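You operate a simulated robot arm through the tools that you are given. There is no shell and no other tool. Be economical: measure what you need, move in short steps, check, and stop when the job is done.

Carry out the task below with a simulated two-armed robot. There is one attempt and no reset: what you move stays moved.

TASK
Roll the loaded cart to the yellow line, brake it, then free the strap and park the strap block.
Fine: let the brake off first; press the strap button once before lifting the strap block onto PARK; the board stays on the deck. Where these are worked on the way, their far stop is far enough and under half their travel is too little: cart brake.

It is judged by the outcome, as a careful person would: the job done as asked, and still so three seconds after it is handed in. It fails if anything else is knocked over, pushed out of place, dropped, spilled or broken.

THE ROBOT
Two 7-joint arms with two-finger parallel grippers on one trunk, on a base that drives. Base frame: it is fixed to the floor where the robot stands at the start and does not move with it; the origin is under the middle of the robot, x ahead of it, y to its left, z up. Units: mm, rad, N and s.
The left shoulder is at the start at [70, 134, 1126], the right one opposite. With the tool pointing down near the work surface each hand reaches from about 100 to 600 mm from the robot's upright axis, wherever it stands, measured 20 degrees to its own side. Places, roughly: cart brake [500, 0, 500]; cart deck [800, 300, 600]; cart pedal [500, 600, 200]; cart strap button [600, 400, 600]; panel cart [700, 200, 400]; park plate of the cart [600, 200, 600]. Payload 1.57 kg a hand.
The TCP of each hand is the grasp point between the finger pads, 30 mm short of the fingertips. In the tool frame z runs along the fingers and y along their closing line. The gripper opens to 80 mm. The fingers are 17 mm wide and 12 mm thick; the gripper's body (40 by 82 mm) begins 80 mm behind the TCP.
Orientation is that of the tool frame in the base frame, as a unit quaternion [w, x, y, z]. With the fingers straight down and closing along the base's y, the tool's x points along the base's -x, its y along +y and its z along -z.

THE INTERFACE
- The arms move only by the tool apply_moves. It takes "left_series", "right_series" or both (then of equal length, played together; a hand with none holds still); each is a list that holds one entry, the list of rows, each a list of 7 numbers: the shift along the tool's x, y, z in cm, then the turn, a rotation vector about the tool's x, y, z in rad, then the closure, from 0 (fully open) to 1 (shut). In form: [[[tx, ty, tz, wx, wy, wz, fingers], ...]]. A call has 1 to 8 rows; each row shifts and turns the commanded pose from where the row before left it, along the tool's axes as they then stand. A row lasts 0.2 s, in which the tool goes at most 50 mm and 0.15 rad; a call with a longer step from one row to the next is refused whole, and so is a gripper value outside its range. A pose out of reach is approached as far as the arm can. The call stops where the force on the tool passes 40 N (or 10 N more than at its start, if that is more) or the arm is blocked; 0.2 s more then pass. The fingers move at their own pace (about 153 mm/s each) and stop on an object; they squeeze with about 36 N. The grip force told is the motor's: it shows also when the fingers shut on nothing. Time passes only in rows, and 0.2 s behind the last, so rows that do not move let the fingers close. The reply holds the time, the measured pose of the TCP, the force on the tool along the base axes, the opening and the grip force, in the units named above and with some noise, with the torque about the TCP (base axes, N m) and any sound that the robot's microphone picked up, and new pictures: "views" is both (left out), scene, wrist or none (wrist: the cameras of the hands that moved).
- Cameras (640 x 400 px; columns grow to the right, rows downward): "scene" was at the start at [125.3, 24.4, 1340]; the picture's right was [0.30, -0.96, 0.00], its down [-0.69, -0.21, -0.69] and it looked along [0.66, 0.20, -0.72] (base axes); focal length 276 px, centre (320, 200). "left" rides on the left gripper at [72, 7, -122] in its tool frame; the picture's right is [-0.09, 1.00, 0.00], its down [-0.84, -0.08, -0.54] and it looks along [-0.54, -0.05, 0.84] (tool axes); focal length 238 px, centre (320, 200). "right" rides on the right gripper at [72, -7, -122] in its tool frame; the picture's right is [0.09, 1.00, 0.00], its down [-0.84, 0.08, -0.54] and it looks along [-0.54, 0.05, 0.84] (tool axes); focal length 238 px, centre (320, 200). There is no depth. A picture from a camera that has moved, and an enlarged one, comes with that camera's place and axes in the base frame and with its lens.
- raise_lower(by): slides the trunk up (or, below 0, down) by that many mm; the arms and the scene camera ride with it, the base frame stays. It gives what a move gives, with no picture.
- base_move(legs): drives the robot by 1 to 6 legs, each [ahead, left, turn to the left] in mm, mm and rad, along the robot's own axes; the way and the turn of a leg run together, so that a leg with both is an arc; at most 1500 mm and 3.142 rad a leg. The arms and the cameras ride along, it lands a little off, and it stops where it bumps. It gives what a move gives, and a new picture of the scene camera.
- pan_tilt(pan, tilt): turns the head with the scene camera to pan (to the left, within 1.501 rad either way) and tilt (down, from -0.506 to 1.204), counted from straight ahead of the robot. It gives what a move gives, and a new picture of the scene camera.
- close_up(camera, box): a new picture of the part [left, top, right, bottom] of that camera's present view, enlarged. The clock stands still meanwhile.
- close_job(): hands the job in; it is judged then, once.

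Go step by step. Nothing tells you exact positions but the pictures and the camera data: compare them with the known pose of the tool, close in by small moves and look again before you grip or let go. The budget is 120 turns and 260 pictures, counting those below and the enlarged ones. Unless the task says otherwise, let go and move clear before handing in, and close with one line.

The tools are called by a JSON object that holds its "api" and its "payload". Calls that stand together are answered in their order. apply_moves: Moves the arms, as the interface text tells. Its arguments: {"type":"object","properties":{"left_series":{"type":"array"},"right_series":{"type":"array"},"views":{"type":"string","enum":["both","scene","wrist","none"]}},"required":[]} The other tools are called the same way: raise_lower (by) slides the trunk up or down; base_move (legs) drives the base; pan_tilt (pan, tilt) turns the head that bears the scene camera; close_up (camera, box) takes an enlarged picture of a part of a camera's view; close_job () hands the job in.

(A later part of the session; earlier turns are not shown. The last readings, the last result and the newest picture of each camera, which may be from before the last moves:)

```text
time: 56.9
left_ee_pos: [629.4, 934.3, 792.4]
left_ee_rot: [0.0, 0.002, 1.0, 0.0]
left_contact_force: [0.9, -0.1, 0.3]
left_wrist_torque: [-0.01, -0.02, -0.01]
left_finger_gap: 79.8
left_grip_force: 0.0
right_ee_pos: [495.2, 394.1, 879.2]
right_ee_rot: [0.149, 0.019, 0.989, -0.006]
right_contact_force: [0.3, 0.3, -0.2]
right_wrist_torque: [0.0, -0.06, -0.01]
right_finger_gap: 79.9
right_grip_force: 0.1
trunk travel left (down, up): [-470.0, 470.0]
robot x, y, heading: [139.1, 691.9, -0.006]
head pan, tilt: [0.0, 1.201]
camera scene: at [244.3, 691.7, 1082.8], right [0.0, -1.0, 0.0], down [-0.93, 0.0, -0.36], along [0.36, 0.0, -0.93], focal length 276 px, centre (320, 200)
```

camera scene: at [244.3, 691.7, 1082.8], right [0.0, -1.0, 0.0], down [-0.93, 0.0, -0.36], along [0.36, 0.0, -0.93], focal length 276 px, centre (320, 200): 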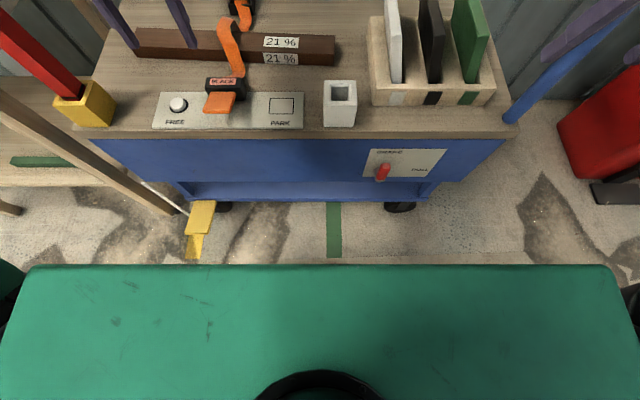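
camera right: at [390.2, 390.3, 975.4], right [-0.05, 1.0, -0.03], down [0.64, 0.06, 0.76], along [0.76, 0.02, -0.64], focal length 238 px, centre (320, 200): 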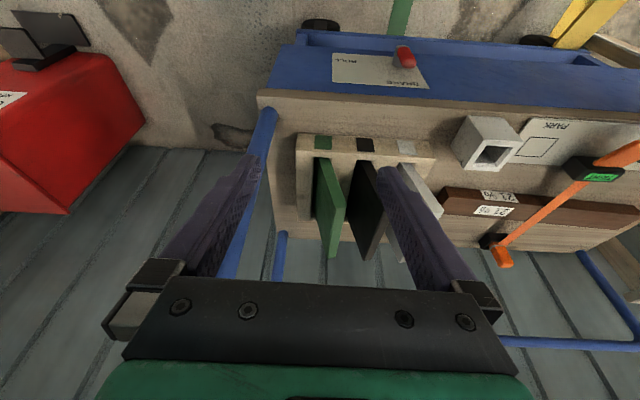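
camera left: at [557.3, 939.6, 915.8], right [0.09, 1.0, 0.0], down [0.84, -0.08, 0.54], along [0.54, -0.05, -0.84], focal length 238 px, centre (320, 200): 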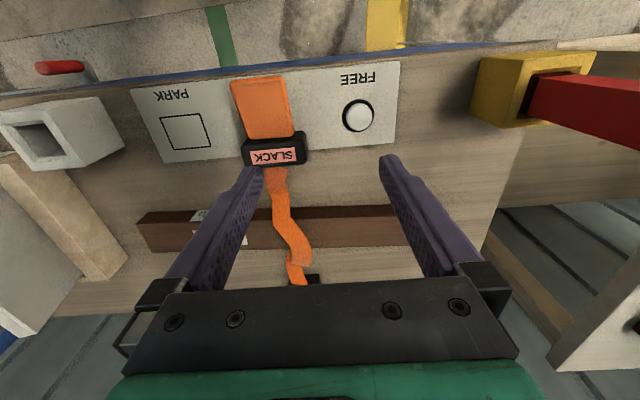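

{"api": "apply_moves", "payload": {"left_series": [[[-2.4, -2.1, -1.9, 0, 0, 0, 0], [-2.4, -2.1, -1.9, 0, 0, 0, 0], [-2.4, -2.1, -1.9, 0, 0, 0, 0]]], "right_series": [[[4, 0, 0, 0, 0, 0, 0], [4, 0, 0, 0, 0, 0, 0], [4, 0, 0, 0, 0, 0, 0]]], "views": "none"}}

{"api": "pan_tilt", "payload": {"pan": 0.7, "tilt": 0.6}}

```text
time: 57.7
left_ee_pos: [677.4, 882.1, 844.7]
left_ee_rot: [0.002, 0.0, 1.0, 0.001]
left_contact_force: [0.6, 0.3, 1.1]
left_wrist_torque: [0.01, -0.05, -0.01]
left_finger_gap: 80.1
left_grip_force: 0.0
left hand out of reach, approached as far as the arm can: row 3
right_ee_pos: [376.8, 399.2, 846.3]
right_ee_rot: [0.151, 0.019, 0.988, -0.004]
right_contact_force: [-0.4, 0.1, -0.1]
right_wrist_torque: [0.0, -0.03, 0.02]
right_finger_gap: 79.9
right_grip_force: 0.0
trunk travel left (down, up): [-470.0, 470.0]
robot x, y, heading: [141.5, 693.3, -0.002]
head pan, tilt: [0.0, 1.201]
```

```text
time: 58.7
left_ee_pos: [679.7, 881.7, 842.1]
left_ee_rot: [0.001, 0.001, 1.0, 0.0]
left_contact_force: [-0.1, -0.5, 0.0]
left_wrist_torque: [-0.03, 0.0, 0.0]
left_finger_gap: 79.8
left_grip_force: 0.0
right_ee_pos: [378.9, 398.7, 845.0]
right_ee_rot: [0.149, 0.019, 0.989, -0.006]
right_contact_force: [0.3, 0.7, 0.1]
right_wrist_torque: [0.02, 0.01, -0.01]
right_finger_gap: 80.1
right_grip_force: 0.1
trunk travel left (down, up): [-470.0, 470.0]
robot x, y, heading: [139.2, 689.1, 0.001]
head pan, tilt: [0.7, 0.6]
camera scene: at [256.1, 748.6, 1127.3], right [0.64, -0.77, 0.0], down [-0.43, -0.36, -0.82], along [0.63, 0.53, -0.57], focal length 276 px, centre (320, 200)
```

scene: 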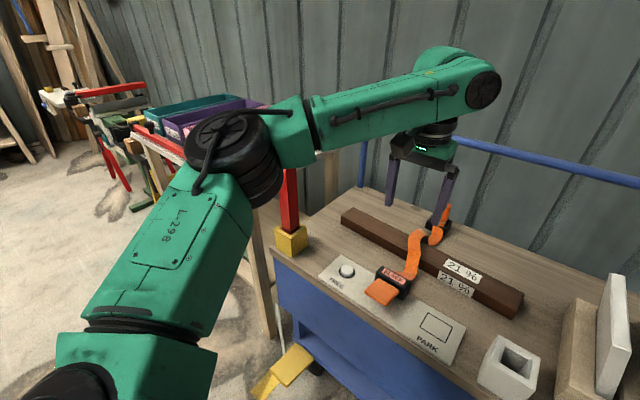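

{"api": "base_move", "payload": {"legs": [[120, 0, 0]]}}

{"api": "pan_tilt", "payload": {"pan": 0.0, "tilt": 1.2}}

```text
time: 60.0
left_ee_pos: [797.6, 881.7, 842.7]
left_ee_rot: [0.001, 0.0, 1.0, 0.0]
left_contact_force: [0.3, -0.6, -0.5]
left_wrist_torque: [0.0, 0.05, 0.0]
left_finger_gap: 80.2
left_grip_force: 0.1
right_ee_pos: [498.7, 398.5, 844.6]
right_ee_rot: [0.15, 0.017, 0.989, -0.005]
right_contact_force: [0.6, -0.8, 0.0]
right_wrist_torque: [-0.02, 0.01, 0.02]
right_finger_gap: 80.2
right_grip_force: 0.0
trunk travel left (down, up): [-470.0, 470.0]
robot x, y, heading: [257.0, 693.8, 0.003]
head pan, tilt: [0.7, 0.6]
camera scene: at [375.5, 748.8, 1127.3], right [0.64, -0.76, 0.0], down [-0.43, -0.36, -0.82], along [0.63, 0.53, -0.57], focal length 276 px, centre (320, 200)
```

scene: 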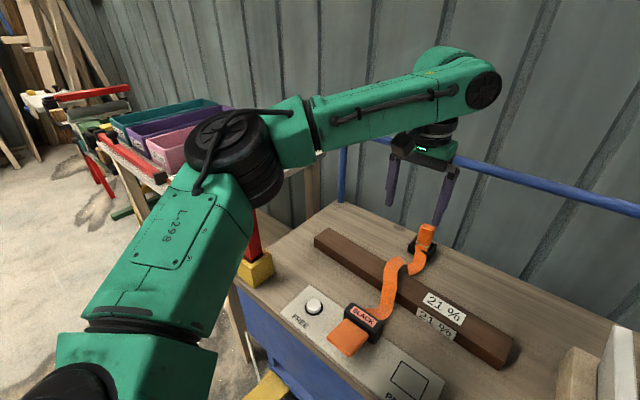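

```text
time: 61.0
left_ee_pos: [798.4, 882.8, 842.2]
left_ee_rot: [0.001, -0.001, 1.0, 0.0]
left_contact_force: [0.8, -0.5, -1.0]
left_wrist_torque: [0.04, 0.03, 0.0]
left_finger_gap: 80.0
left_grip_force: 0.2
right_ee_pos: [497.7, 399.7, 845.2]
right_ee_rot: [0.149, 0.018, 0.989, -0.006]
right_contact_force: [-0.8, -0.9, -0.6]
right_wrist_torque: [0.01, 0.06, 0.0]
right_finger_gap: 80.1
right_grip_force: 0.0
trunk travel left (down, up): [-470.0, 470.0]
robot x, y, heading: [257.1, 688.8, 0.002]
head pan, tilt: [0.0, 1.201]
camera scene: at [363.2, 692.0, 1082.8], right [0.0, -1.0, 0.0], down [-0.93, 0.0, -0.36], along [0.36, 0.0, -0.93], focal length 276 px, centre (320, 200)
```

scene: 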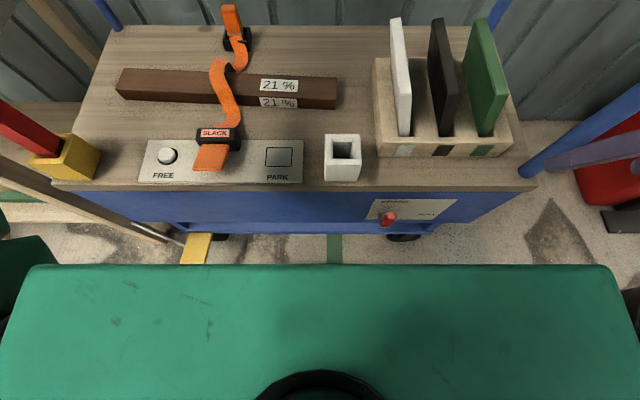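

{"api": "close_up", "payload": {"camera": "left", "box": [200, 100, 440, 300]}}

{"api": "close_up", "payload": {"camera": "scene", "box": [180, 0, 300, 75]}}

```text
2.00 times, centred on (320, 200) of left
camera zoom: at [726.6, 889.8, 964.6], right [0.09, 1.0, 0.0], down [0.84, -0.08, 0.54], along [0.54, -0.05, -0.84], focal length 477 px, centre (320, 200)
```

zoom: 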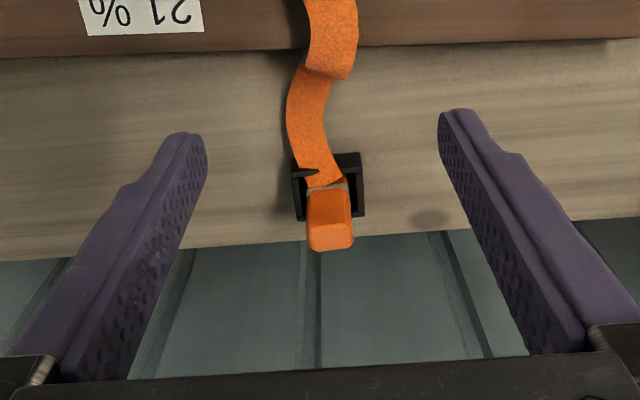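

```text
5.33 times, centred on (240, 38) of scene
camera zoom: at [363.2, 692.0, 1082.8], right [0.0, -1.0, 0.0], down [-0.93, 0.0, -0.36], along [0.36, 0.0, -0.93], focal length 1473 px, centre (747, 1067)
```

zoom: 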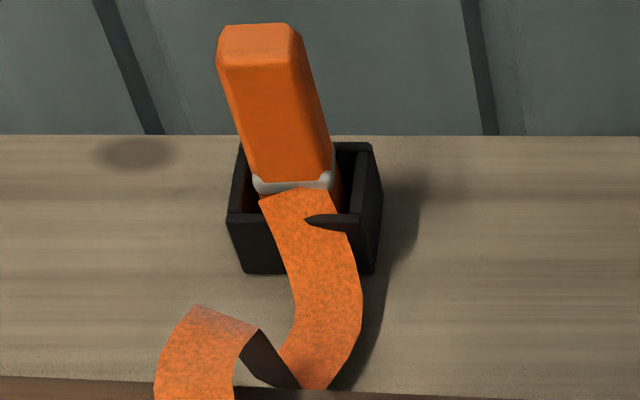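

The strap block's top is at [932,878,698], with its ring and socket top at z≈650. I will creep 50 mm closer and then tilt the left hand to reach it.

{"api": "base_move", "payload": {"legs": [[50, 0, 0]]}}

{"api": "apply_moves", "payload": {"left_series": [[[0, 0, 0, 0, -0.15, 0, 0], [0, 0, 0, 0, -0.15, 0, 0], [0, 0, 0, 0, -0.15, 0, 0], [0, 0, 0, 0, -0.15, 0, 0]]], "views": "wrist"}}

```text
time: 62.0
left_ee_pos: [848.0, 881.8, 842.1]
left_ee_rot: [0.0, 0.0, 1.0, 0.0]
left_contact_force: [-0.2, -0.4, 0.8]
left_wrist_torque: [0.0, 0.02, -0.02]
left_finger_gap: 80.0
left_grip_force: 0.0
right_ee_pos: [548.9, 399.3, 845.7]
right_ee_rot: [0.15, 0.018, 0.989, -0.005]
right_contact_force: [1.0, 0.2, -0.7]
right_wrist_torque: [-0.05, 0.08, -0.01]
right_finger_gap: 80.1
right_grip_force: 0.1
trunk travel left (down, up): [-470.0, 470.0]
robot x, y, heading: [305.3, 690.3, 0.0]
head pan, tilt: [0.0, 1.201]
camera scene: at [414.1, 691.9, 1082.7], right [0.0, -1.0, 0.0], down [-0.93, 0.0, -0.36], along [0.36, 0.0, -0.93], focal length 276 px, centre (320, 200)
```

scene: 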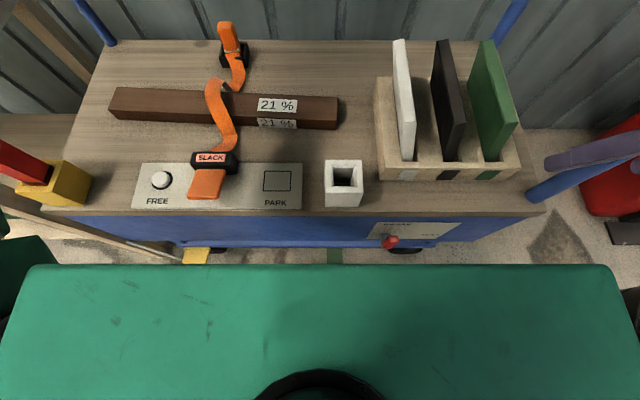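

```text
time: 63.0
left_ee_pos: [846.8, 881.7, 842.5]
left_ee_rot: [0.297, 0.0, 0.955, -0.001]
left_contact_force: [0.1, 1.2, 0.1]
left_wrist_torque: [-0.01, 0.01, 0.01]
left_finger_gap: 79.9
left_grip_force: 0.1
right_ee_pos: [546.9, 398.6, 845.9]
right_ee_rot: [0.151, 0.018, 0.988, -0.006]
right_contact_force: [-0.5, -0.8, 0.6]
right_wrist_torque: [0.05, 0.01, -0.01]
right_finger_gap: 79.9
right_grip_force: 0.2
trunk travel left (down, up): [-470.0, 470.0]
robot x, y, heading: [311.5, 692.1, 0.008]
head pan, tilt: [0.0, 1.201]
camera left: at [719.6, 889.8, 902.3], right [0.08, 1.0, 0.05], down [0.38, -0.08, 0.92], along [0.92, -0.05, -0.39], focal length 238 px, centre (320, 200)
```

left: 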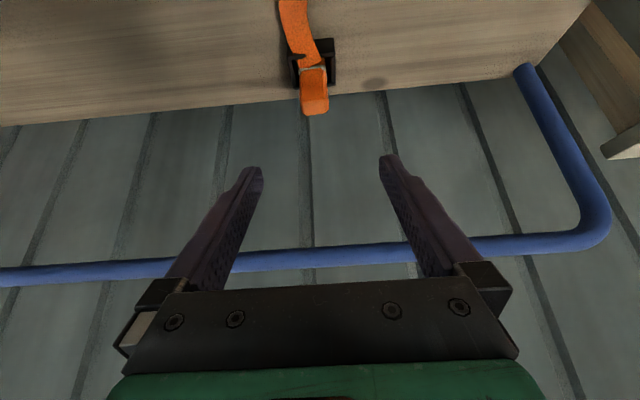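

{"api": "apply_moves", "payload": {"left_series": [[[2.2, -0.3, 2, 0, 0, 0, 0], [0, 0, 4, 0, 0, 0, 0], [0, 0, 4, 0, 0, 0, 0], [0, 0, 3, 0, 0, 0, 0]]], "views": "both"}}

{"api": "close_up", "payload": {"camera": "left", "box": [240, 100, 400, 220]}}

```text
time: 64.0
left_ee_pos: [902.9, 878.3, 722.5]
left_ee_rot: [0.296, -0.001, 0.955, 0.001]
left_contact_force: [-0.6, -0.5, 0.4]
left_wrist_torque: [0.0, -0.01, -0.02]
left_finger_gap: 80.3
left_grip_force: 0.2
right_ee_pos: [547.8, 399.2, 844.1]
right_ee_rot: [0.15, 0.017, 0.989, -0.004]
right_contact_force: [-0.1, 0.6, -0.2]
right_wrist_torque: [0.02, 0.01, 0.04]
right_finger_gap: 80.0
right_grip_force: 0.0
trunk travel left (down, up): [-470.0, 470.0]
robot x, y, heading: [308.4, 689.2, 0.001]
head pan, tilt: [0.0, 1.201]
camera scene: at [413.7, 691.9, 1082.7], right [0.0, -1.0, 0.0], down [-0.93, 0.0, -0.36], along [0.36, 0.0, -0.93], focal length 276 px, centre (320, 200)
camera left: at [775.9, 886.2, 782.2], right [0.08, 1.0, 0.05], down [0.38, -0.08, 0.92], along [0.92, -0.05, -0.39], focal length 238 px, centre (320, 200)
```

scene: 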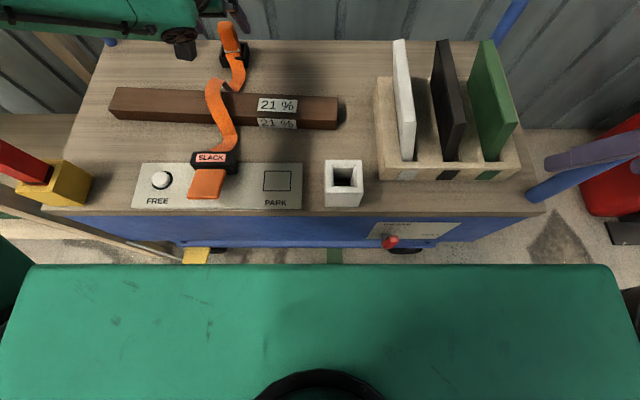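
left: 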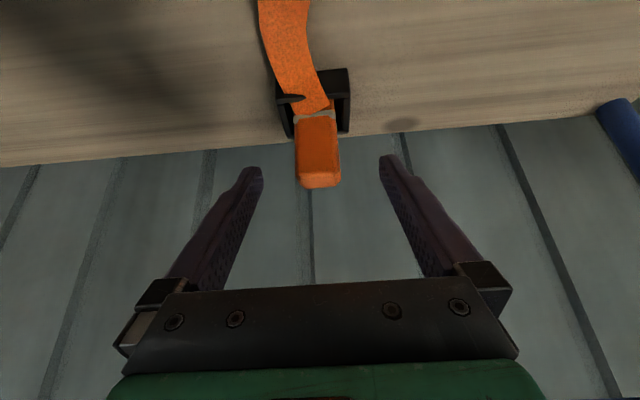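

```text
3.33 times, centred on (320, 160) of left
camera zoom: at [775.9, 886.2, 782.2], right [0.08, 1.0, 0.05], down [0.38, -0.08, 0.92], along [0.92, -0.05, -0.39], focal length 794 px, centre (320, 333)
```

zoom: 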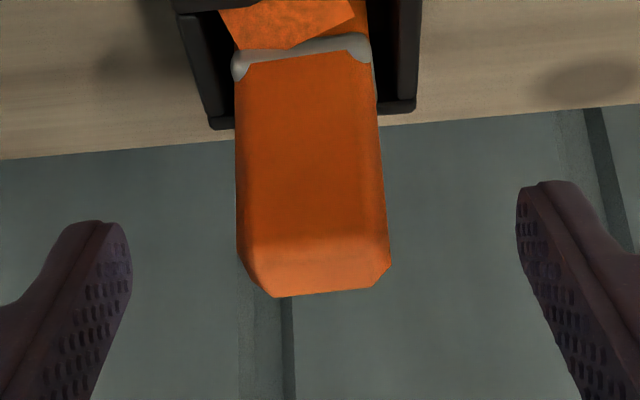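

The block is centred between the fingers and the measurements agree. I will slide in and close.

{"api": "apply_moves", "payload": {"left_series": [[[0, 0, 2.5, 0, 0, 0, 0], [0, 0, 2.5, 0, 0, 0, 0], [0, 0, 0, 0, 0, 0, 0.5], [0, 0, 0, 0, 0, 0, 1], [0, 0, 0, 0, 0, 0, 1]]], "views": "both"}}

```text
time: 65.2
left_ee_pos: [931.8, 878.9, 683.3]
left_ee_rot: [0.295, 0.0, 0.955, 0.0]
left_contact_force: [-0.3, -0.1, 0.5]
left_wrist_torque: [0.01, 0.0, -0.01]
left_finger_gap: 31.6
left_grip_force: 36.0
right_ee_pos: [547.2, 399.5, 845.9]
right_ee_rot: [0.149, 0.018, 0.989, -0.005]
right_contact_force: [0.0, -0.5, -0.5]
right_wrist_torque: [0.0, -0.01, 0.01]
right_finger_gap: 80.1
right_grip_force: 0.1
trunk travel left (down, up): [-470.0, 470.0]
robot x, y, heading: [307.7, 689.9, -0.003]
head pan, tilt: [0.0, 1.201]
camera scene: at [413.1, 692.0, 1082.8], right [0.0, -1.0, 0.0], down [-0.93, 0.0, -0.36], along [0.36, 0.0, -0.93], focal length 276 px, centre (320, 200)
camera left: at [804.3, 886.3, 741.7], right [0.08, 1.0, 0.05], down [0.38, -0.08, 0.92], along [0.92, -0.05, -0.39], focal length 238 px, centre (320, 200)
```

scene: 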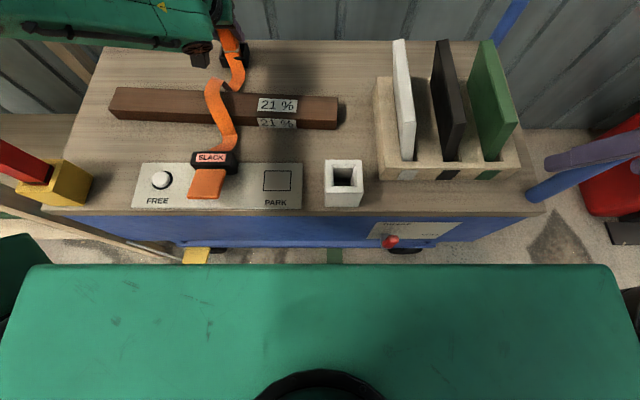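
left: 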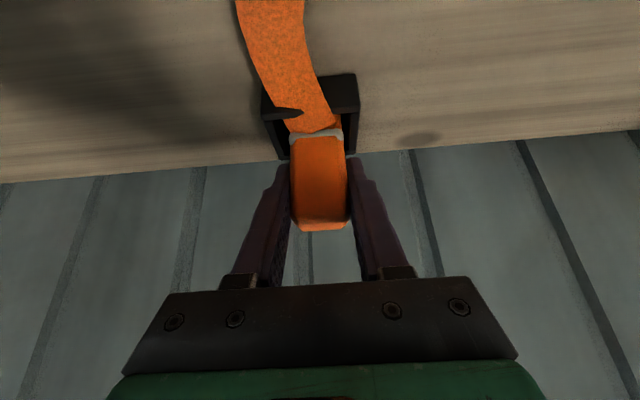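

{"api": "apply_moves", "payload": {"left_series": [[[-1.1, 0, -1.65, 0, 0, 0, 1], [-1.7, 0, -2.48, 0, 0, 0, 1], [-1.7, 0, -2.48, 0, 0, 0, 1], [-1.4, 0, -2, 0, 0, 0, 1]]], "views": "both"}}

```text
time: 66.2
left_ee_pos: [933.9, 879.2, 787.7]
left_ee_rot: [0.296, 0.001, 0.955, 0.0]
left_contact_force: [0.2, -0.1, -1.7]
left_wrist_torque: [0.0, -0.03, 0.02]
left_finger_gap: 31.7
left_grip_force: 36.0
right_ee_pos: [546.5, 399.6, 846.3]
right_ee_rot: [0.15, 0.018, 0.988, -0.006]
right_contact_force: [0.5, -0.6, -0.1]
right_wrist_torque: [0.0, -0.07, 0.0]
right_finger_gap: 79.8
right_grip_force: 0.0
trunk travel left (down, up): [-470.0, 470.0]
robot x, y, heading: [308.1, 695.4, 0.002]
head pan, tilt: [0.0, 1.201]
camera scene: at [412.9, 691.8, 1082.8], right [0.0, -1.0, 0.0], down [-0.93, 0.0, -0.36], along [0.36, 0.0, -0.93], focal length 276 px, centre (320, 200)
camera left: at [805.1, 886.7, 847.2], right [0.08, 1.0, 0.05], down [0.38, -0.08, 0.92], along [0.92, -0.05, -0.39], focal length 238 px, centre (320, 200)
```

scene: 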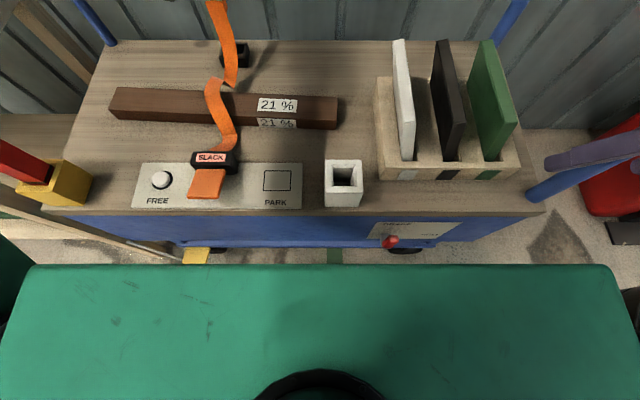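
left: 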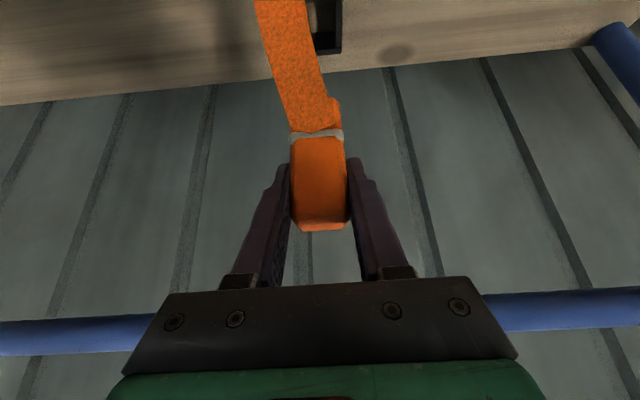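

The block is lifted free with the strap slack, and PARK is at about [635,772]. I will carry it there at height, in two stages.

{"api": "apply_moves", "payload": {"left_series": [[[3.04, -1.34, -2.08, 0, 0, 0, 1], [3.04, -1.34, -2.08, 0, 0, 0, 1], [3.04, -1.34, -2.08, 0, 0, 0, 1], [3.04, -1.34, -2.08, 0, 0, 0, 1]]], "views": "none"}}

{"api": "pan_tilt", "payload": {"pan": 0.5, "tilt": 0.9}}

```text
time: 67.2
left_ee_pos: [784.4, 826.1, 786.0]
left_ee_rot: [0.297, 0.001, 0.955, -0.001]
left_contact_force: [-0.7, -0.1, -1.9]
left_wrist_torque: [-0.01, -0.03, 0.01]
left_finger_gap: 31.5
left_grip_force: 35.3
right_ee_pos: [547.2, 399.4, 844.6]
right_ee_rot: [0.15, 0.018, 0.989, -0.006]
right_contact_force: [0.2, -0.7, -0.3]
right_wrist_torque: [0.02, -0.03, 0.0]
right_finger_gap: 80.0
right_grip_force: 0.0
trunk travel left (down, up): [-470.0, 470.0]
robot x, y, heading: [311.1, 695.3, 0.006]
head pan, tilt: [0.0, 1.201]
```

```text
time: 68.1
left_ee_pos: [784.7, 825.6, 786.2]
left_ee_rot: [0.297, 0.0, 0.955, 0.0]
left_contact_force: [0.3, 0.5, -1.4]
left_wrist_torque: [0.01, -0.01, -0.02]
left_finger_gap: 31.8
left_grip_force: 35.6
right_ee_pos: [547.1, 399.8, 845.5]
right_ee_rot: [0.149, 0.018, 0.989, -0.006]
right_contact_force: [0.4, -0.2, 0.0]
right_wrist_torque: [0.0, -0.01, -0.01]
right_finger_gap: 80.0
right_grip_force: 0.1
trunk travel left (down, up): [-470.0, 470.0]
robot x, y, heading: [308.8, 693.5, -0.004]
head pan, tilt: [0.499, 0.901]
camera scene: at [423.5, 728.1, 1102.6], right [0.48, -0.88, 0.0], down [-0.69, -0.38, -0.62], along [0.54, 0.3, -0.78], focal length 276 px, centre (320, 200)
```

scene: 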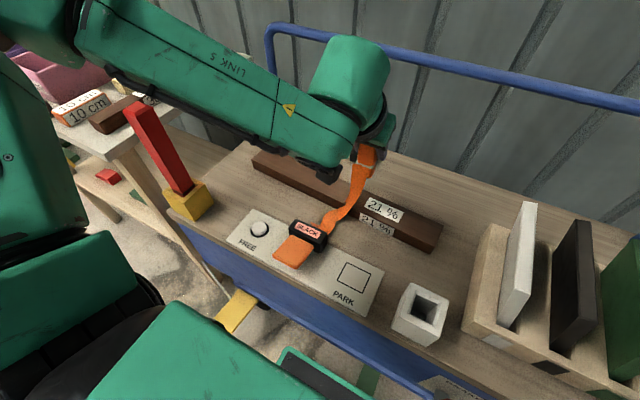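

{"api": "apply_moves", "payload": {"left_series": [[[3.08, -1.34, -2.1, 0, 0, 0, 1], [3.08, -1.34, -2.1, 0, 0, 0, 1], [3.08, -1.34, -2.1, 0, 0, 0, 1], [3.08, -1.34, -2.1, 0, 0, 0, 1]]], "views": "both"}}

{"api": "close_up", "payload": {"camera": "scene", "box": [270, 180, 430, 320]}}

```text
time: 69.1
left_ee_pos: [755.9, 816.9, 784.8]
left_ee_rot: [0.295, 0.0, 0.955, 0.0]
left_contact_force: [-0.3, 0.0, -1.8]
left_wrist_torque: [-0.02, -0.02, 0.02]
left_finger_gap: 31.7
left_grip_force: 36.3
left hand out of reach, approached as far as the arm can: row 1, 2, 3, 4
right_ee_pos: [547.2, 400.0, 844.7]
right_ee_rot: [0.15, 0.017, 0.989, -0.004]
right_contact_force: [0.4, 0.3, -0.9]
right_wrist_torque: [0.0, 0.0, 0.03]
right_finger_gap: 80.1
right_grip_force: 0.1
trunk travel left (down, up): [-470.0, 470.0]
robot x, y, heading: [305.3, 689.2, 0.003]
head pan, tilt: [0.499, 0.901]
camera scene: at [423.6, 728.2, 1102.6], right [0.48, -0.88, 0.0], down [-0.69, -0.38, -0.62], along [0.54, 0.3, -0.78], focal length 276 px, centre (320, 200)
camera left: at [628.3, 824.8, 846.2], right [0.08, 1.0, 0.05], down [0.38, -0.08, 0.92], along [0.92, -0.05, -0.39], focal length 238 px, centre (320, 200)
```

scene: 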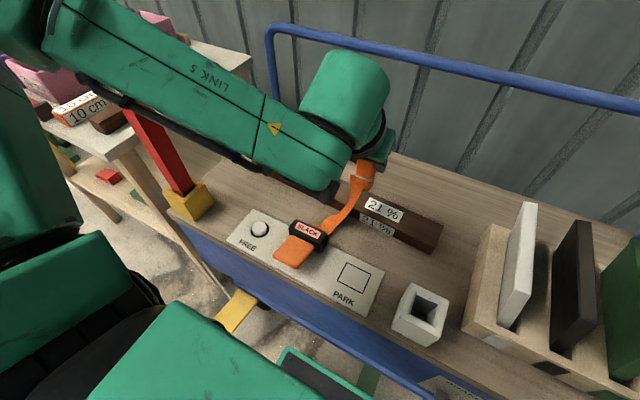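
left: 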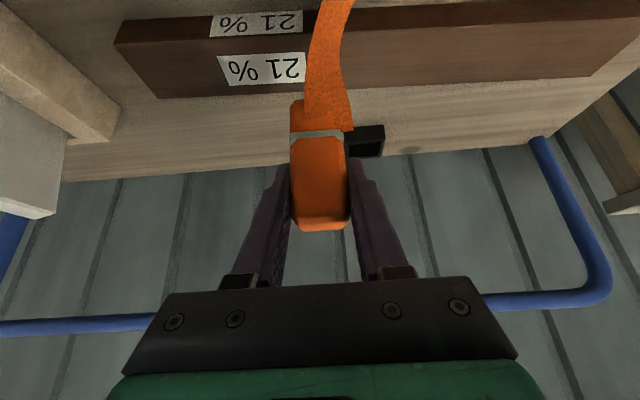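

```text
2.86 times, centred on (350, 250) of scene
camera zoom: at [423.6, 728.2, 1102.6], right [0.48, -0.88, 0.0], down [-0.69, -0.38, -0.62], along [0.54, 0.3, -0.78], focal length 789 px, centre (234, 57)
```

zoom: 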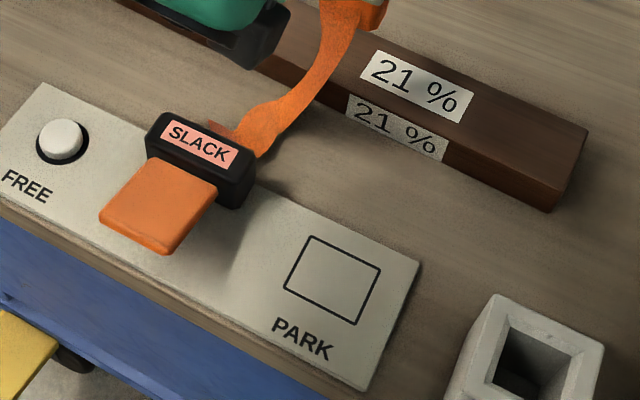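

The tilted hand cannot come closer to the body, so I will back the base up 130 mm to bring the block over PARK.

{"api": "base_move", "payload": {"legs": [[-130, 0, 0]]}}

{"api": "apply_moves", "payload": {"left_series": [[[0, -2.2, 0, 0, 0, 0, 1], [0, -2.2, 0, 0, 0, 0, 1], [0, 0, 0, 0, 0, 0, 1]]], "views": "both"}}

{"api": "close_up", "payload": {"camera": "scene", "box": [250, 110, 410, 250]}}

```text
time: 70.4
left_ee_pos: [626.6, 817.3, 786.7]
left_ee_rot: [0.297, -0.001, 0.955, 0.0]
left_contact_force: [-0.5, -0.9, -2.3]
left_wrist_torque: [0.0, -0.03, 0.0]
left_finger_gap: 31.7
left_grip_force: 35.8
right_ee_pos: [419.6, 400.4, 845.7]
right_ee_rot: [0.151, 0.016, 0.988, -0.005]
right_contact_force: [0.4, 0.3, -0.6]
right_wrist_torque: [-0.01, -0.02, -0.04]
right_finger_gap: 80.0
right_grip_force: 0.2
trunk travel left (down, up): [-470.0, 470.0]
robot x, y, heading: [180.4, 693.4, 0.002]
head pan, tilt: [0.499, 0.901]
camera scene: at [294.3, 728.2, 1102.7], right [0.48, -0.88, 0.0], down [-0.69, -0.38, -0.62], along [0.55, 0.3, -0.78], focal length 276 px, centre (320, 200)
```

scene: 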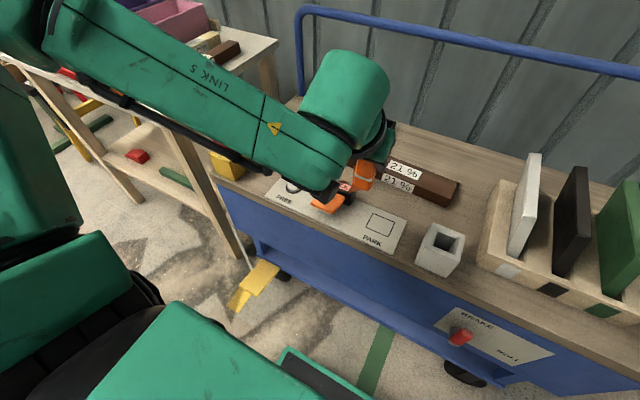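

```text
time: 71.2
left_ee_pos: [627.4, 772.4, 785.8]
left_ee_rot: [0.295, -0.001, 0.956, -0.001]
left_contact_force: [-0.3, -0.1, -1.1]
left_wrist_torque: [0.0, -0.04, 0.02]
left_finger_gap: 31.6
left_grip_force: 36.3
right_ee_pos: [419.9, 399.6, 845.8]
right_ee_rot: [0.149, 0.017, 0.989, -0.005]
right_contact_force: [0.4, 1.1, -0.7]
right_wrist_torque: [-0.02, 0.0, 0.0]
right_finger_gap: 79.9
right_grip_force: 0.0
trunk travel left (down, up): [-470.0, 470.0]
robot x, y, heading: [179.1, 694.8, 0.003]
head pan, tilt: [0.499, 0.901]
camera scene: at [295.0, 728.3, 1102.6], right [0.48, -0.88, 0.0], down [-0.69, -0.38, -0.62], along [0.54, 0.3, -0.78], focal length 276 px, centre (320, 200)
camera left: at [499.7, 780.4, 845.9], right [0.07, 1.0, 0.05], down [0.38, -0.08, 0.92], along [0.92, -0.05, -0.39], focal length 238 px, centre (320, 200)
```

scene: 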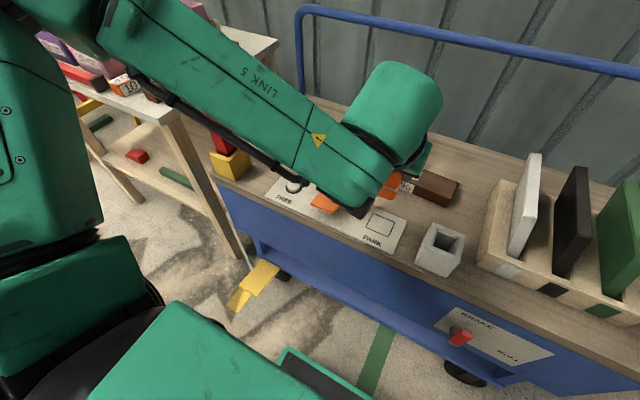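
left: 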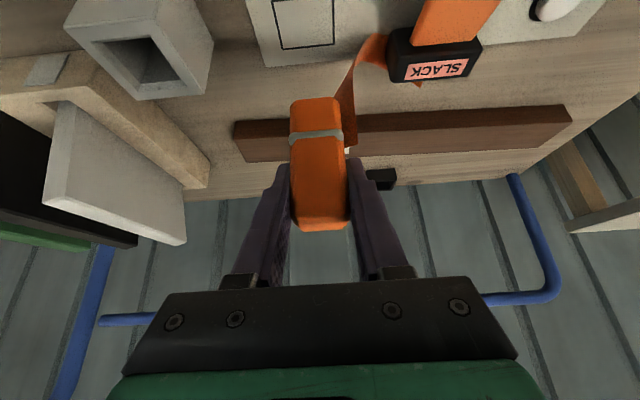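

```text
2.86 times, centred on (330, 180) of scene
camera zoom: at [295.0, 728.3, 1102.6], right [0.48, -0.88, 0.0], down [-0.69, -0.38, -0.62], along [0.54, 0.3, -0.78], focal length 789 px, centre (291, 257)
```

zoom: 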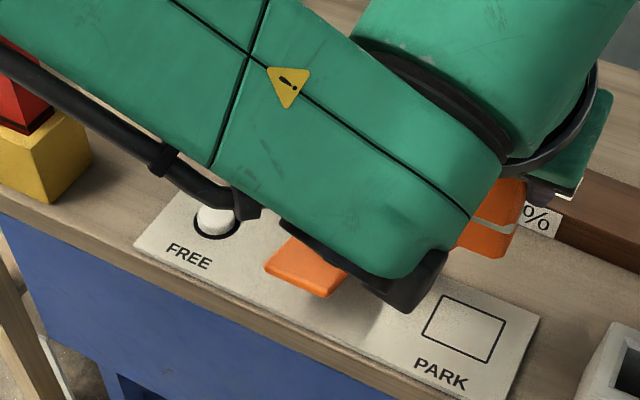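

PARK's centre is at about [638,770] and the block's bottom is about 57 mm below the TCP. I will line up and lower it to just above the plate.

{"api": "apply_moves", "payload": {"left_series": [[[0.78, -0.2, 2.86, 0, 0, 0, 1], [1.58, 0, 2.31, 0, 0, 0, 1], [1.58, 0, 2.31, 0, 0, 0, 1], [1.2, 0, 1.75, 0, 0, 0, 1], [0, 0, 0, 0, 0, 0, 1]]], "views": "wrist"}}

{"api": "pan_tilt", "payload": {"pan": 0.1, "tilt": 0.9}}

{"api": "close_up", "payload": {"camera": "left", "box": [220, 40, 420, 240]}}

```text
time: 72.4
left_ee_pos: [639.0, 771.7, 685.1]
left_ee_rot: [0.302, -0.001, 0.953, -0.001]
left_contact_force: [7.0, 1.4, 29.6]
left_wrist_torque: [0.04, -0.05, -0.09]
left_finger_gap: 30.8
left_grip_force: 36.5
right_ee_pos: [418.1, 400.6, 845.5]
right_ee_rot: [0.152, 0.016, 0.988, -0.004]
right_contact_force: [1.2, -0.4, 0.4]
right_wrist_torque: [0.0, -0.01, -0.02]
right_finger_gap: 79.9
right_grip_force: 0.1
trunk travel left (down, up): [-470.0, 470.0]
robot x, y, heading: [178.6, 685.9, -0.002]
head pan, tilt: [0.499, 0.901]
camera left: at [510.1, 778.5, 743.6], right [0.07, 1.0, 0.05], down [0.37, -0.08, 0.93], along [0.93, -0.05, -0.38], focal length 238 px, centre (320, 200)
```

left: 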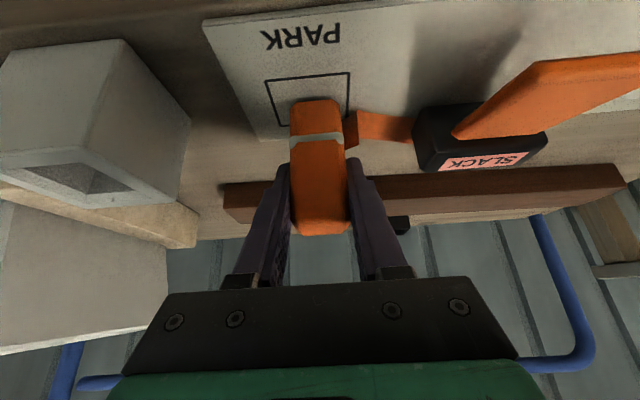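

```text
time: 73.2
left_ee_pos: [636.7, 771.3, 681.7]
left_ee_rot: [0.299, 0.0, 0.954, 0.0]
left_contact_force: [8.3, 0.3, 28.0]
left_wrist_torque: [0.06, -0.15, 0.0]
left_finger_gap: 31.5
left_grip_force: 36.3
right_ee_pos: [418.6, 399.3, 845.6]
right_ee_rot: [0.152, 0.017, 0.988, -0.004]
right_contact_force: [-0.6, -0.5, 0.7]
right_wrist_torque: [0.0, 0.0, -0.03]
right_finger_gap: 79.9
right_grip_force: 0.0
trunk travel left (down, up): [-470.0, 470.0]
robot x, y, heading: [179.5, 692.1, 0.004]
head pan, tilt: [0.099, 0.901]
camera scene: at [301.6, 699.0, 1103.0], right [0.1, -0.99, 0.0], down [-0.78, -0.08, -0.62], along [0.62, 0.06, -0.78], focal length 276 px, centre (320, 200)
```

scene: 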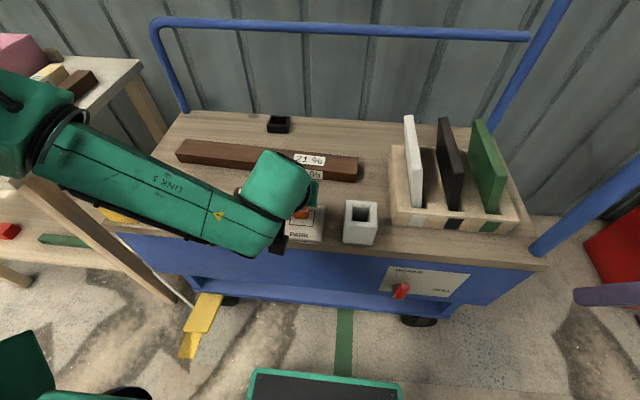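

```text
2.00 times, centred on (320, 140) of left
camera zoom: at [509.0, 778.8, 742.0], right [0.07, 1.0, 0.05], down [0.38, -0.08, 0.92], along [0.92, -0.05, -0.38], focal length 477 px, centre (320, 320)
```

zoom: 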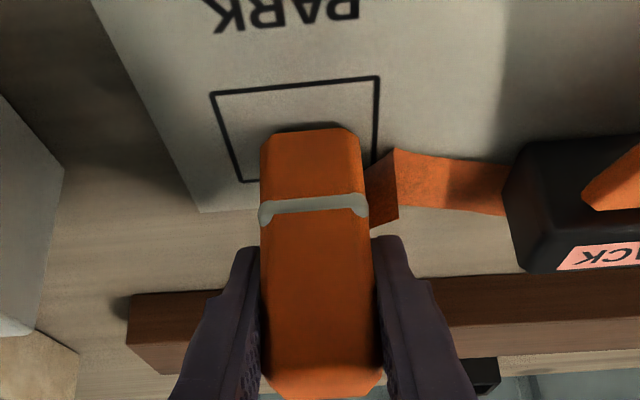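

The block already rests on the plate, about 10 mm too far back and 3 mm left of PARK's centre. I will lift slightly, shift, and look.

{"api": "apply_moves", "payload": {"left_series": [[[-0.7, 0, -1.03, 0, 0, 0, 1], [0.825, -0.35, -0.565, 0, 0, 0, 1], [0, 0, 0, 0, 0, 0, 1]]], "views": "none"}}

{"api": "close_up", "payload": {"camera": "left", "box": [220, 40, 420, 240]}}

{"api": "close_up", "payload": {"camera": "scene", "box": [220, 140, 400, 260]}}

```text
time: 74.0
left_ee_pos: [626.9, 769.1, 693.7]
left_ee_rot: [0.294, 0.0, 0.956, 0.0]
left_contact_force: [0.2, -0.1, -0.9]
left_wrist_torque: [0.0, 0.0, 0.0]
left_finger_gap: 31.7
left_grip_force: 35.9
right_ee_pos: [418.2, 400.4, 846.7]
right_ee_rot: [0.15, 0.017, 0.989, -0.005]
right_contact_force: [-0.6, -0.8, 0.5]
right_wrist_torque: [-0.01, 0.0, 0.03]
right_finger_gap: 80.2
right_grip_force: 0.0
trunk travel left (down, up): [-470.0, 470.0]
robot x, y, heading: [177.0, 691.1, 0.001]
head pan, tilt: [0.099, 0.901]
```

```text
2.00 times, centred on (320, 140) of left
camera zoom: at [499.5, 776.3, 753.5], right [0.07, 1.0, 0.05], down [0.39, -0.08, 0.92], along [0.92, -0.05, -0.39], focal length 477 px, centre (320, 320)
```

zoom: 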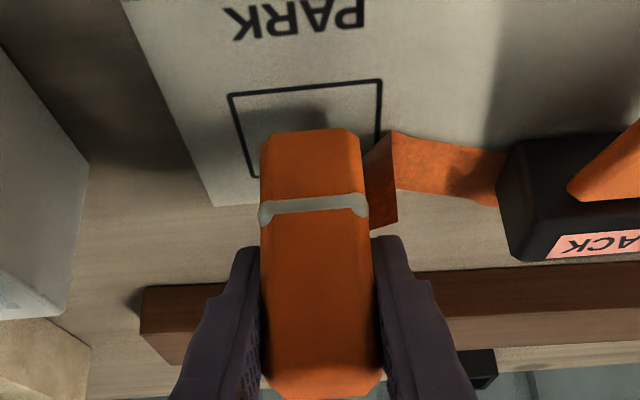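

```text
3.33 times, centred on (310, 200) of scene
camera zoom: at [304.0, 699.6, 1102.5], right [0.1, -0.99, 0.0], down [-0.78, -0.08, -0.62], along [0.62, 0.06, -0.78], focal length 921 px, centre (353, 200)
```

zoom: 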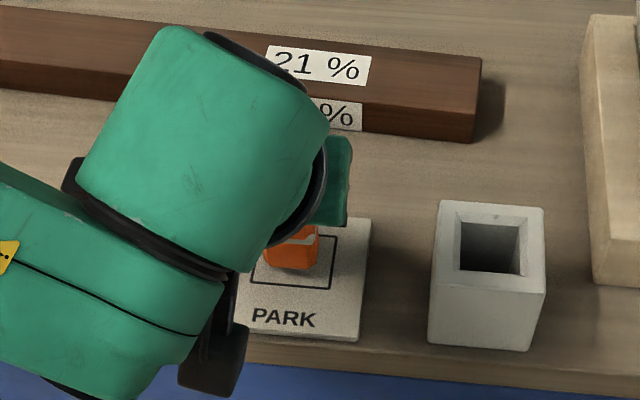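

{"api": "apply_moves", "payload": {"left_series": [[[0.3, 0, 0.45, 0, 0, 0, 1], [0.2, 0, 0.3, 0, 0, 0, 1], [0, 0, 0, 0, 0, 0, 1]]], "views": "none"}}

{"api": "close_up", "payload": {"camera": "left", "box": [220, 40, 420, 240]}}

{"api": "close_up", "payload": {"camera": "scene", "box": [270, 190, 350, 250]}}

```text
time: 74.8
left_ee_pos: [626.1, 768.6, 686.4]
left_ee_rot: [0.297, -0.001, 0.955, 0.0]
left_contact_force: [-1.1, 0.1, -1.7]
left_wrist_torque: [0.01, 0.05, 0.0]
left_finger_gap: 31.6
left_grip_force: 36.0
right_ee_pos: [419.6, 399.7, 844.8]
right_ee_rot: [0.15, 0.017, 0.988, -0.005]
right_contact_force: [-0.2, -0.2, -0.1]
right_wrist_torque: [0.0, 0.0, 0.01]
right_finger_gap: 80.3
right_grip_force: 0.1
trunk travel left (down, up): [-470.0, 470.0]
robot x, y, heading: [179.8, 694.8, 0.0]
head pan, tilt: [0.099, 0.901]
```

```text
2.00 times, centred on (320, 140) of left
camera zoom: at [499.1, 775.9, 744.9], right [0.07, 1.0, 0.05], down [0.38, -0.08, 0.92], along [0.92, -0.05, -0.39], focal length 477 px, centre (320, 320)
```

zoom: 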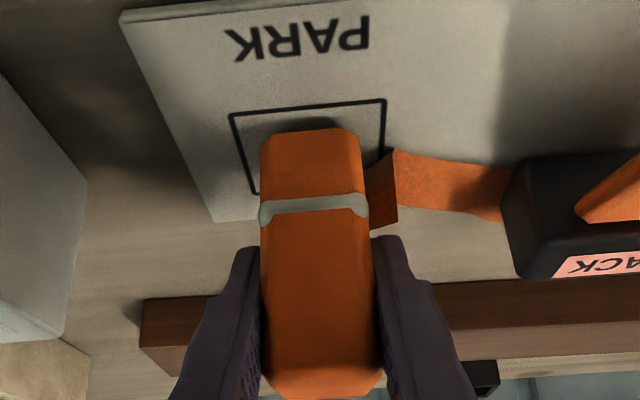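

```text
6.67 times, centred on (310, 220) of scene
camera zoom: at [304.0, 699.5, 1102.6], right [0.1, -0.99, 0.0], down [-0.78, -0.08, -0.62], along [0.62, 0.06, -0.78], focal length 1842 px, centre (387, 67)
```

zoom: 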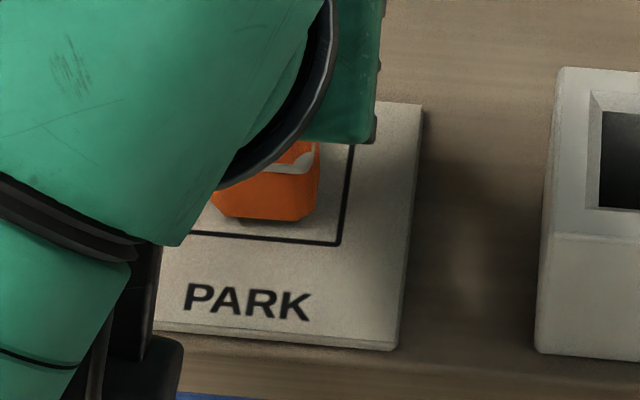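

The block is now centred in the square, a few millimetres above the plate. I will lower it to contact and open.

{"api": "apply_moves", "payload": {"left_series": [[[0.17, 0, 0.25, 0, 0, 0, 1], [0, 0, 0, 0, 0, 0, 1]]], "views": "none"}}

```text
time: 75.4
left_ee_pos: [626.9, 770.5, 682.6]
left_ee_rot: [0.298, 0.0, 0.954, 0.0]
left_contact_force: [0.2, -0.9, 3.8]
left_wrist_torque: [0.12, 0.02, -0.02]
left_finger_gap: 31.7
left_grip_force: 36.0
right_ee_pos: [419.1, 399.7, 846.3]
right_ee_rot: [0.15, 0.018, 0.989, -0.005]
right_contact_force: [0.4, 0.8, -0.5]
right_wrist_torque: [0.0, -0.04, 0.03]
right_finger_gap: 79.9
right_grip_force: 0.0
trunk travel left (down, up): [-470.0, 470.0]
robot x, y, heading: [177.2, 695.7, 0.003]
head pan, tilt: [0.099, 0.901]
```

{"api": "apply_moves", "payload": {"left_series": [[[0, 0, 0, 0, 0, 0, 0.4], [0, 0, 0, 0, 0, 0, 0.4], [0, 0, 0, 0, 0, 0, 0.4]]], "views": "wrist"}}

```text
time: 76.2
left_ee_pos: [626.4, 770.2, 682.1]
left_ee_rot: [0.297, -0.001, 0.955, 0.0]
left_contact_force: [0.4, -0.1, 0.3]
left_wrist_torque: [-0.02, 0.03, 0.01]
left_finger_gap: 47.8
left_grip_force: 0.1
right_ee_pos: [419.4, 400.0, 846.0]
right_ee_rot: [0.15, 0.016, 0.989, -0.005]
right_contact_force: [0.0, 0.2, 0.7]
right_wrist_torque: [0.04, -0.02, -0.02]
right_finger_gap: 80.0
right_grip_force: 0.1
trunk travel left (down, up): [-470.0, 470.0]
robot x, y, heading: [177.5, 693.0, -0.002]
head pan, tilt: [0.099, 0.901]
camera left: at [498.5, 776.1, 741.7], right [0.07, 1.0, 0.05], down [0.38, -0.08, 0.92], along [0.92, -0.05, -0.39], focal length 238 px, centre (320, 200)
```

left: 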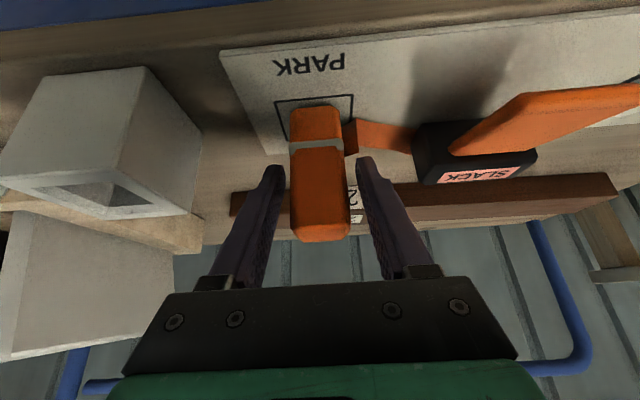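

The block stands upright on its own. I will withdraw along the tool axis and inspect it.

{"api": "apply_moves", "payload": {"left_series": [[[0, 0, -2, 0, 0, 0, 0.4], [0, 0, -3, 0, 0, 0, 0.4], [0, 0, -4, 0, 0, 0, 0.4], [0, 0, -4, 0, 0, 0, 0.4]]], "views": "wrist"}}

```text
time: 77.2
left_ee_pos: [602.9, 762.6, 731.4]
left_ee_rot: [0.296, 0.0, 0.955, 0.0]
left_contact_force: [0.1, 0.0, 0.4]
left_wrist_torque: [-0.02, 0.01, -0.01]
left_finger_gap: 47.9
left_grip_force: 0.0
left hand out of reach, approached as far as the arm can: row 2, 3, 4
right_ee_pos: [420.8, 400.9, 846.4]
right_ee_rot: [0.15, 0.016, 0.989, -0.005]
right_contact_force: [0.1, 0.4, 0.3]
right_wrist_torque: [0.01, -0.01, 0.01]
right_finger_gap: 80.0
right_grip_force: 0.0
trunk travel left (down, up): [-470.0, 470.0]
robot x, y, heading: [182.7, 691.7, -0.005]
head pan, tilt: [0.099, 0.901]
camera left: at [476.1, 770.0, 791.6], right [0.07, 1.0, 0.05], down [0.38, -0.08, 0.92], along [0.92, -0.05, -0.39], focal length 238 px, centre (320, 200)
```

left: 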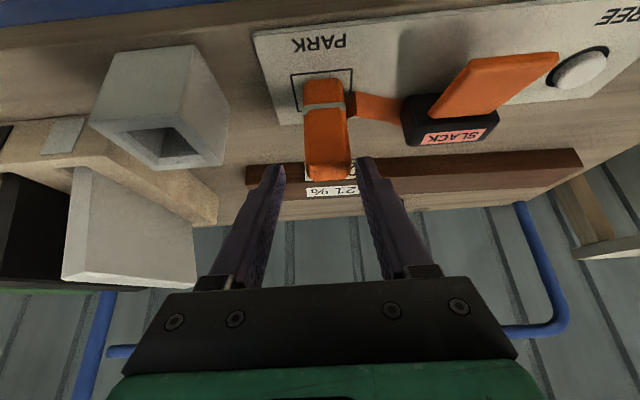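

{"api": "raise_lower", "payload": {"by": 100}}

{"api": "base_move", "payload": {"legs": [[-180, 0, 0]]}}

{"api": "pan_tilt", "payload": {"pan": 0.35, "tilt": 0.8}}

{"api": "close_up", "payload": {"camera": "left", "box": [200, 40, 440, 190]}}

```text
time: 78.6
left_ee_pos: [603.5, 762.1, 830.9]
left_ee_rot: [0.295, -0.001, 0.955, 0.001]
left_contact_force: [-0.5, -0.1, 0.5]
left_wrist_torque: [0.02, -0.01, 0.03]
left_finger_gap: 48.4
left_grip_force: 0.1
right_ee_pos: [420.0, 400.4, 945.9]
right_ee_rot: [0.149, 0.018, 0.989, -0.005]
right_contact_force: [0.1, -0.3, -1.0]
right_wrist_torque: [0.01, -0.05, 0.02]
right_finger_gap: 80.2
right_grip_force: 0.0
trunk travel left (down, up): [-570.0, 370.0]
robot x, y, heading: [182.1, 690.8, -0.001]
head pan, tilt: [0.099, 0.901]
```

```text
time: 80.1
left_ee_pos: [421.1, 761.4, 831.4]
left_ee_rot: [0.297, 0.0, 0.955, 0.0]
left_contact_force: [0.0, 0.9, 0.7]
left_wrist_torque: [0.02, 0.02, 0.0]
left_finger_gap: 48.2
left_grip_force: 0.1
right_ee_pos: [237.0, 399.5, 945.2]
right_ee_rot: [0.15, 0.017, 0.988, -0.005]
right_contact_force: [-0.2, -0.4, -1.4]
right_wrist_torque: [0.0, -0.02, 0.02]
right_finger_gap: 79.9
right_grip_force: 0.1
trunk travel left (down, up): [-570.0, 370.0]
robot x, y, heading: [-6.9, 691.1, -0.0]
head pan, tilt: [0.099, 0.901]
camera scene: at [122.2, 699.2, 1202.7], right [0.1, -0.99, 0.0], down [-0.78, -0.08, -0.62], along [0.62, 0.06, -0.78], focal length 276 px, centre (320, 200)
```

scene: 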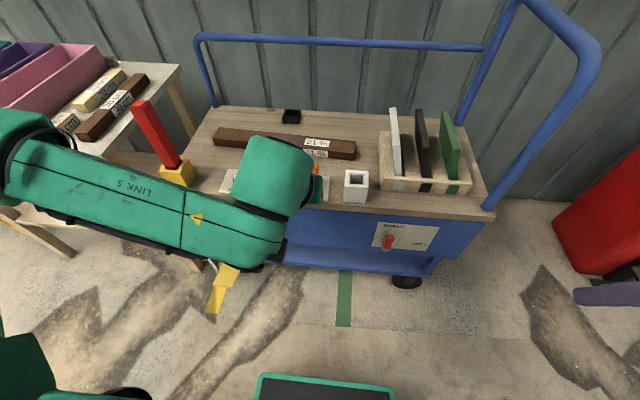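

```text
time: 80.8
left_ee_pos: [422.6, 762.8, 831.9]
left_ee_rot: [0.296, 0.001, 0.955, -0.001]
left_contact_force: [0.0, -0.2, -0.5]
left_wrist_torque: [-0.01, 0.03, -0.01]
left_finger_gap: 47.8
left_grip_force: 0.0
right_ee_pos: [237.2, 399.3, 946.2]
right_ee_rot: [0.15, 0.017, 0.989, -0.006]
right_contact_force: [0.2, -1.3, 0.5]
right_wrist_torque: [0.0, -0.01, 0.03]
right_finger_gap: 80.1
right_grip_force: 0.2
trunk travel left (down, up): [-570.0, 370.0]
robot x, y, heading: [-2.7, 693.5, -0.005]
head pan, tilt: [0.351, 0.799]
camera scene: at [123.5, 719.2, 1210.5], right [0.34, -0.94, 0.0], down [-0.67, -0.25, -0.7], along [0.65, 0.24, -0.72], focal length 276 px, centre (320, 200)
```

scene: 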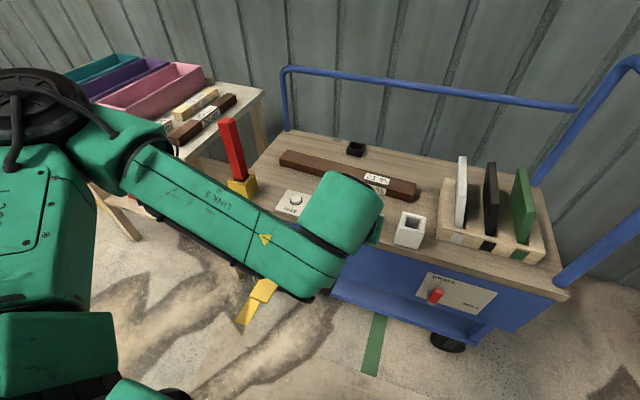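

```text
2.67 times, centred on (320, 115) of left
camera zoom: at [295.0, 768.8, 891.6], right [0.08, 1.0, 0.05], down [0.38, -0.08, 0.92], along [0.92, -0.05, -0.39], focal length 636 px, centre (320, 427)
```

zoom: 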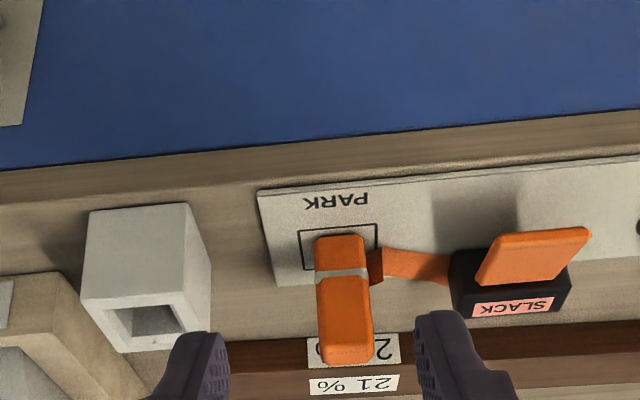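

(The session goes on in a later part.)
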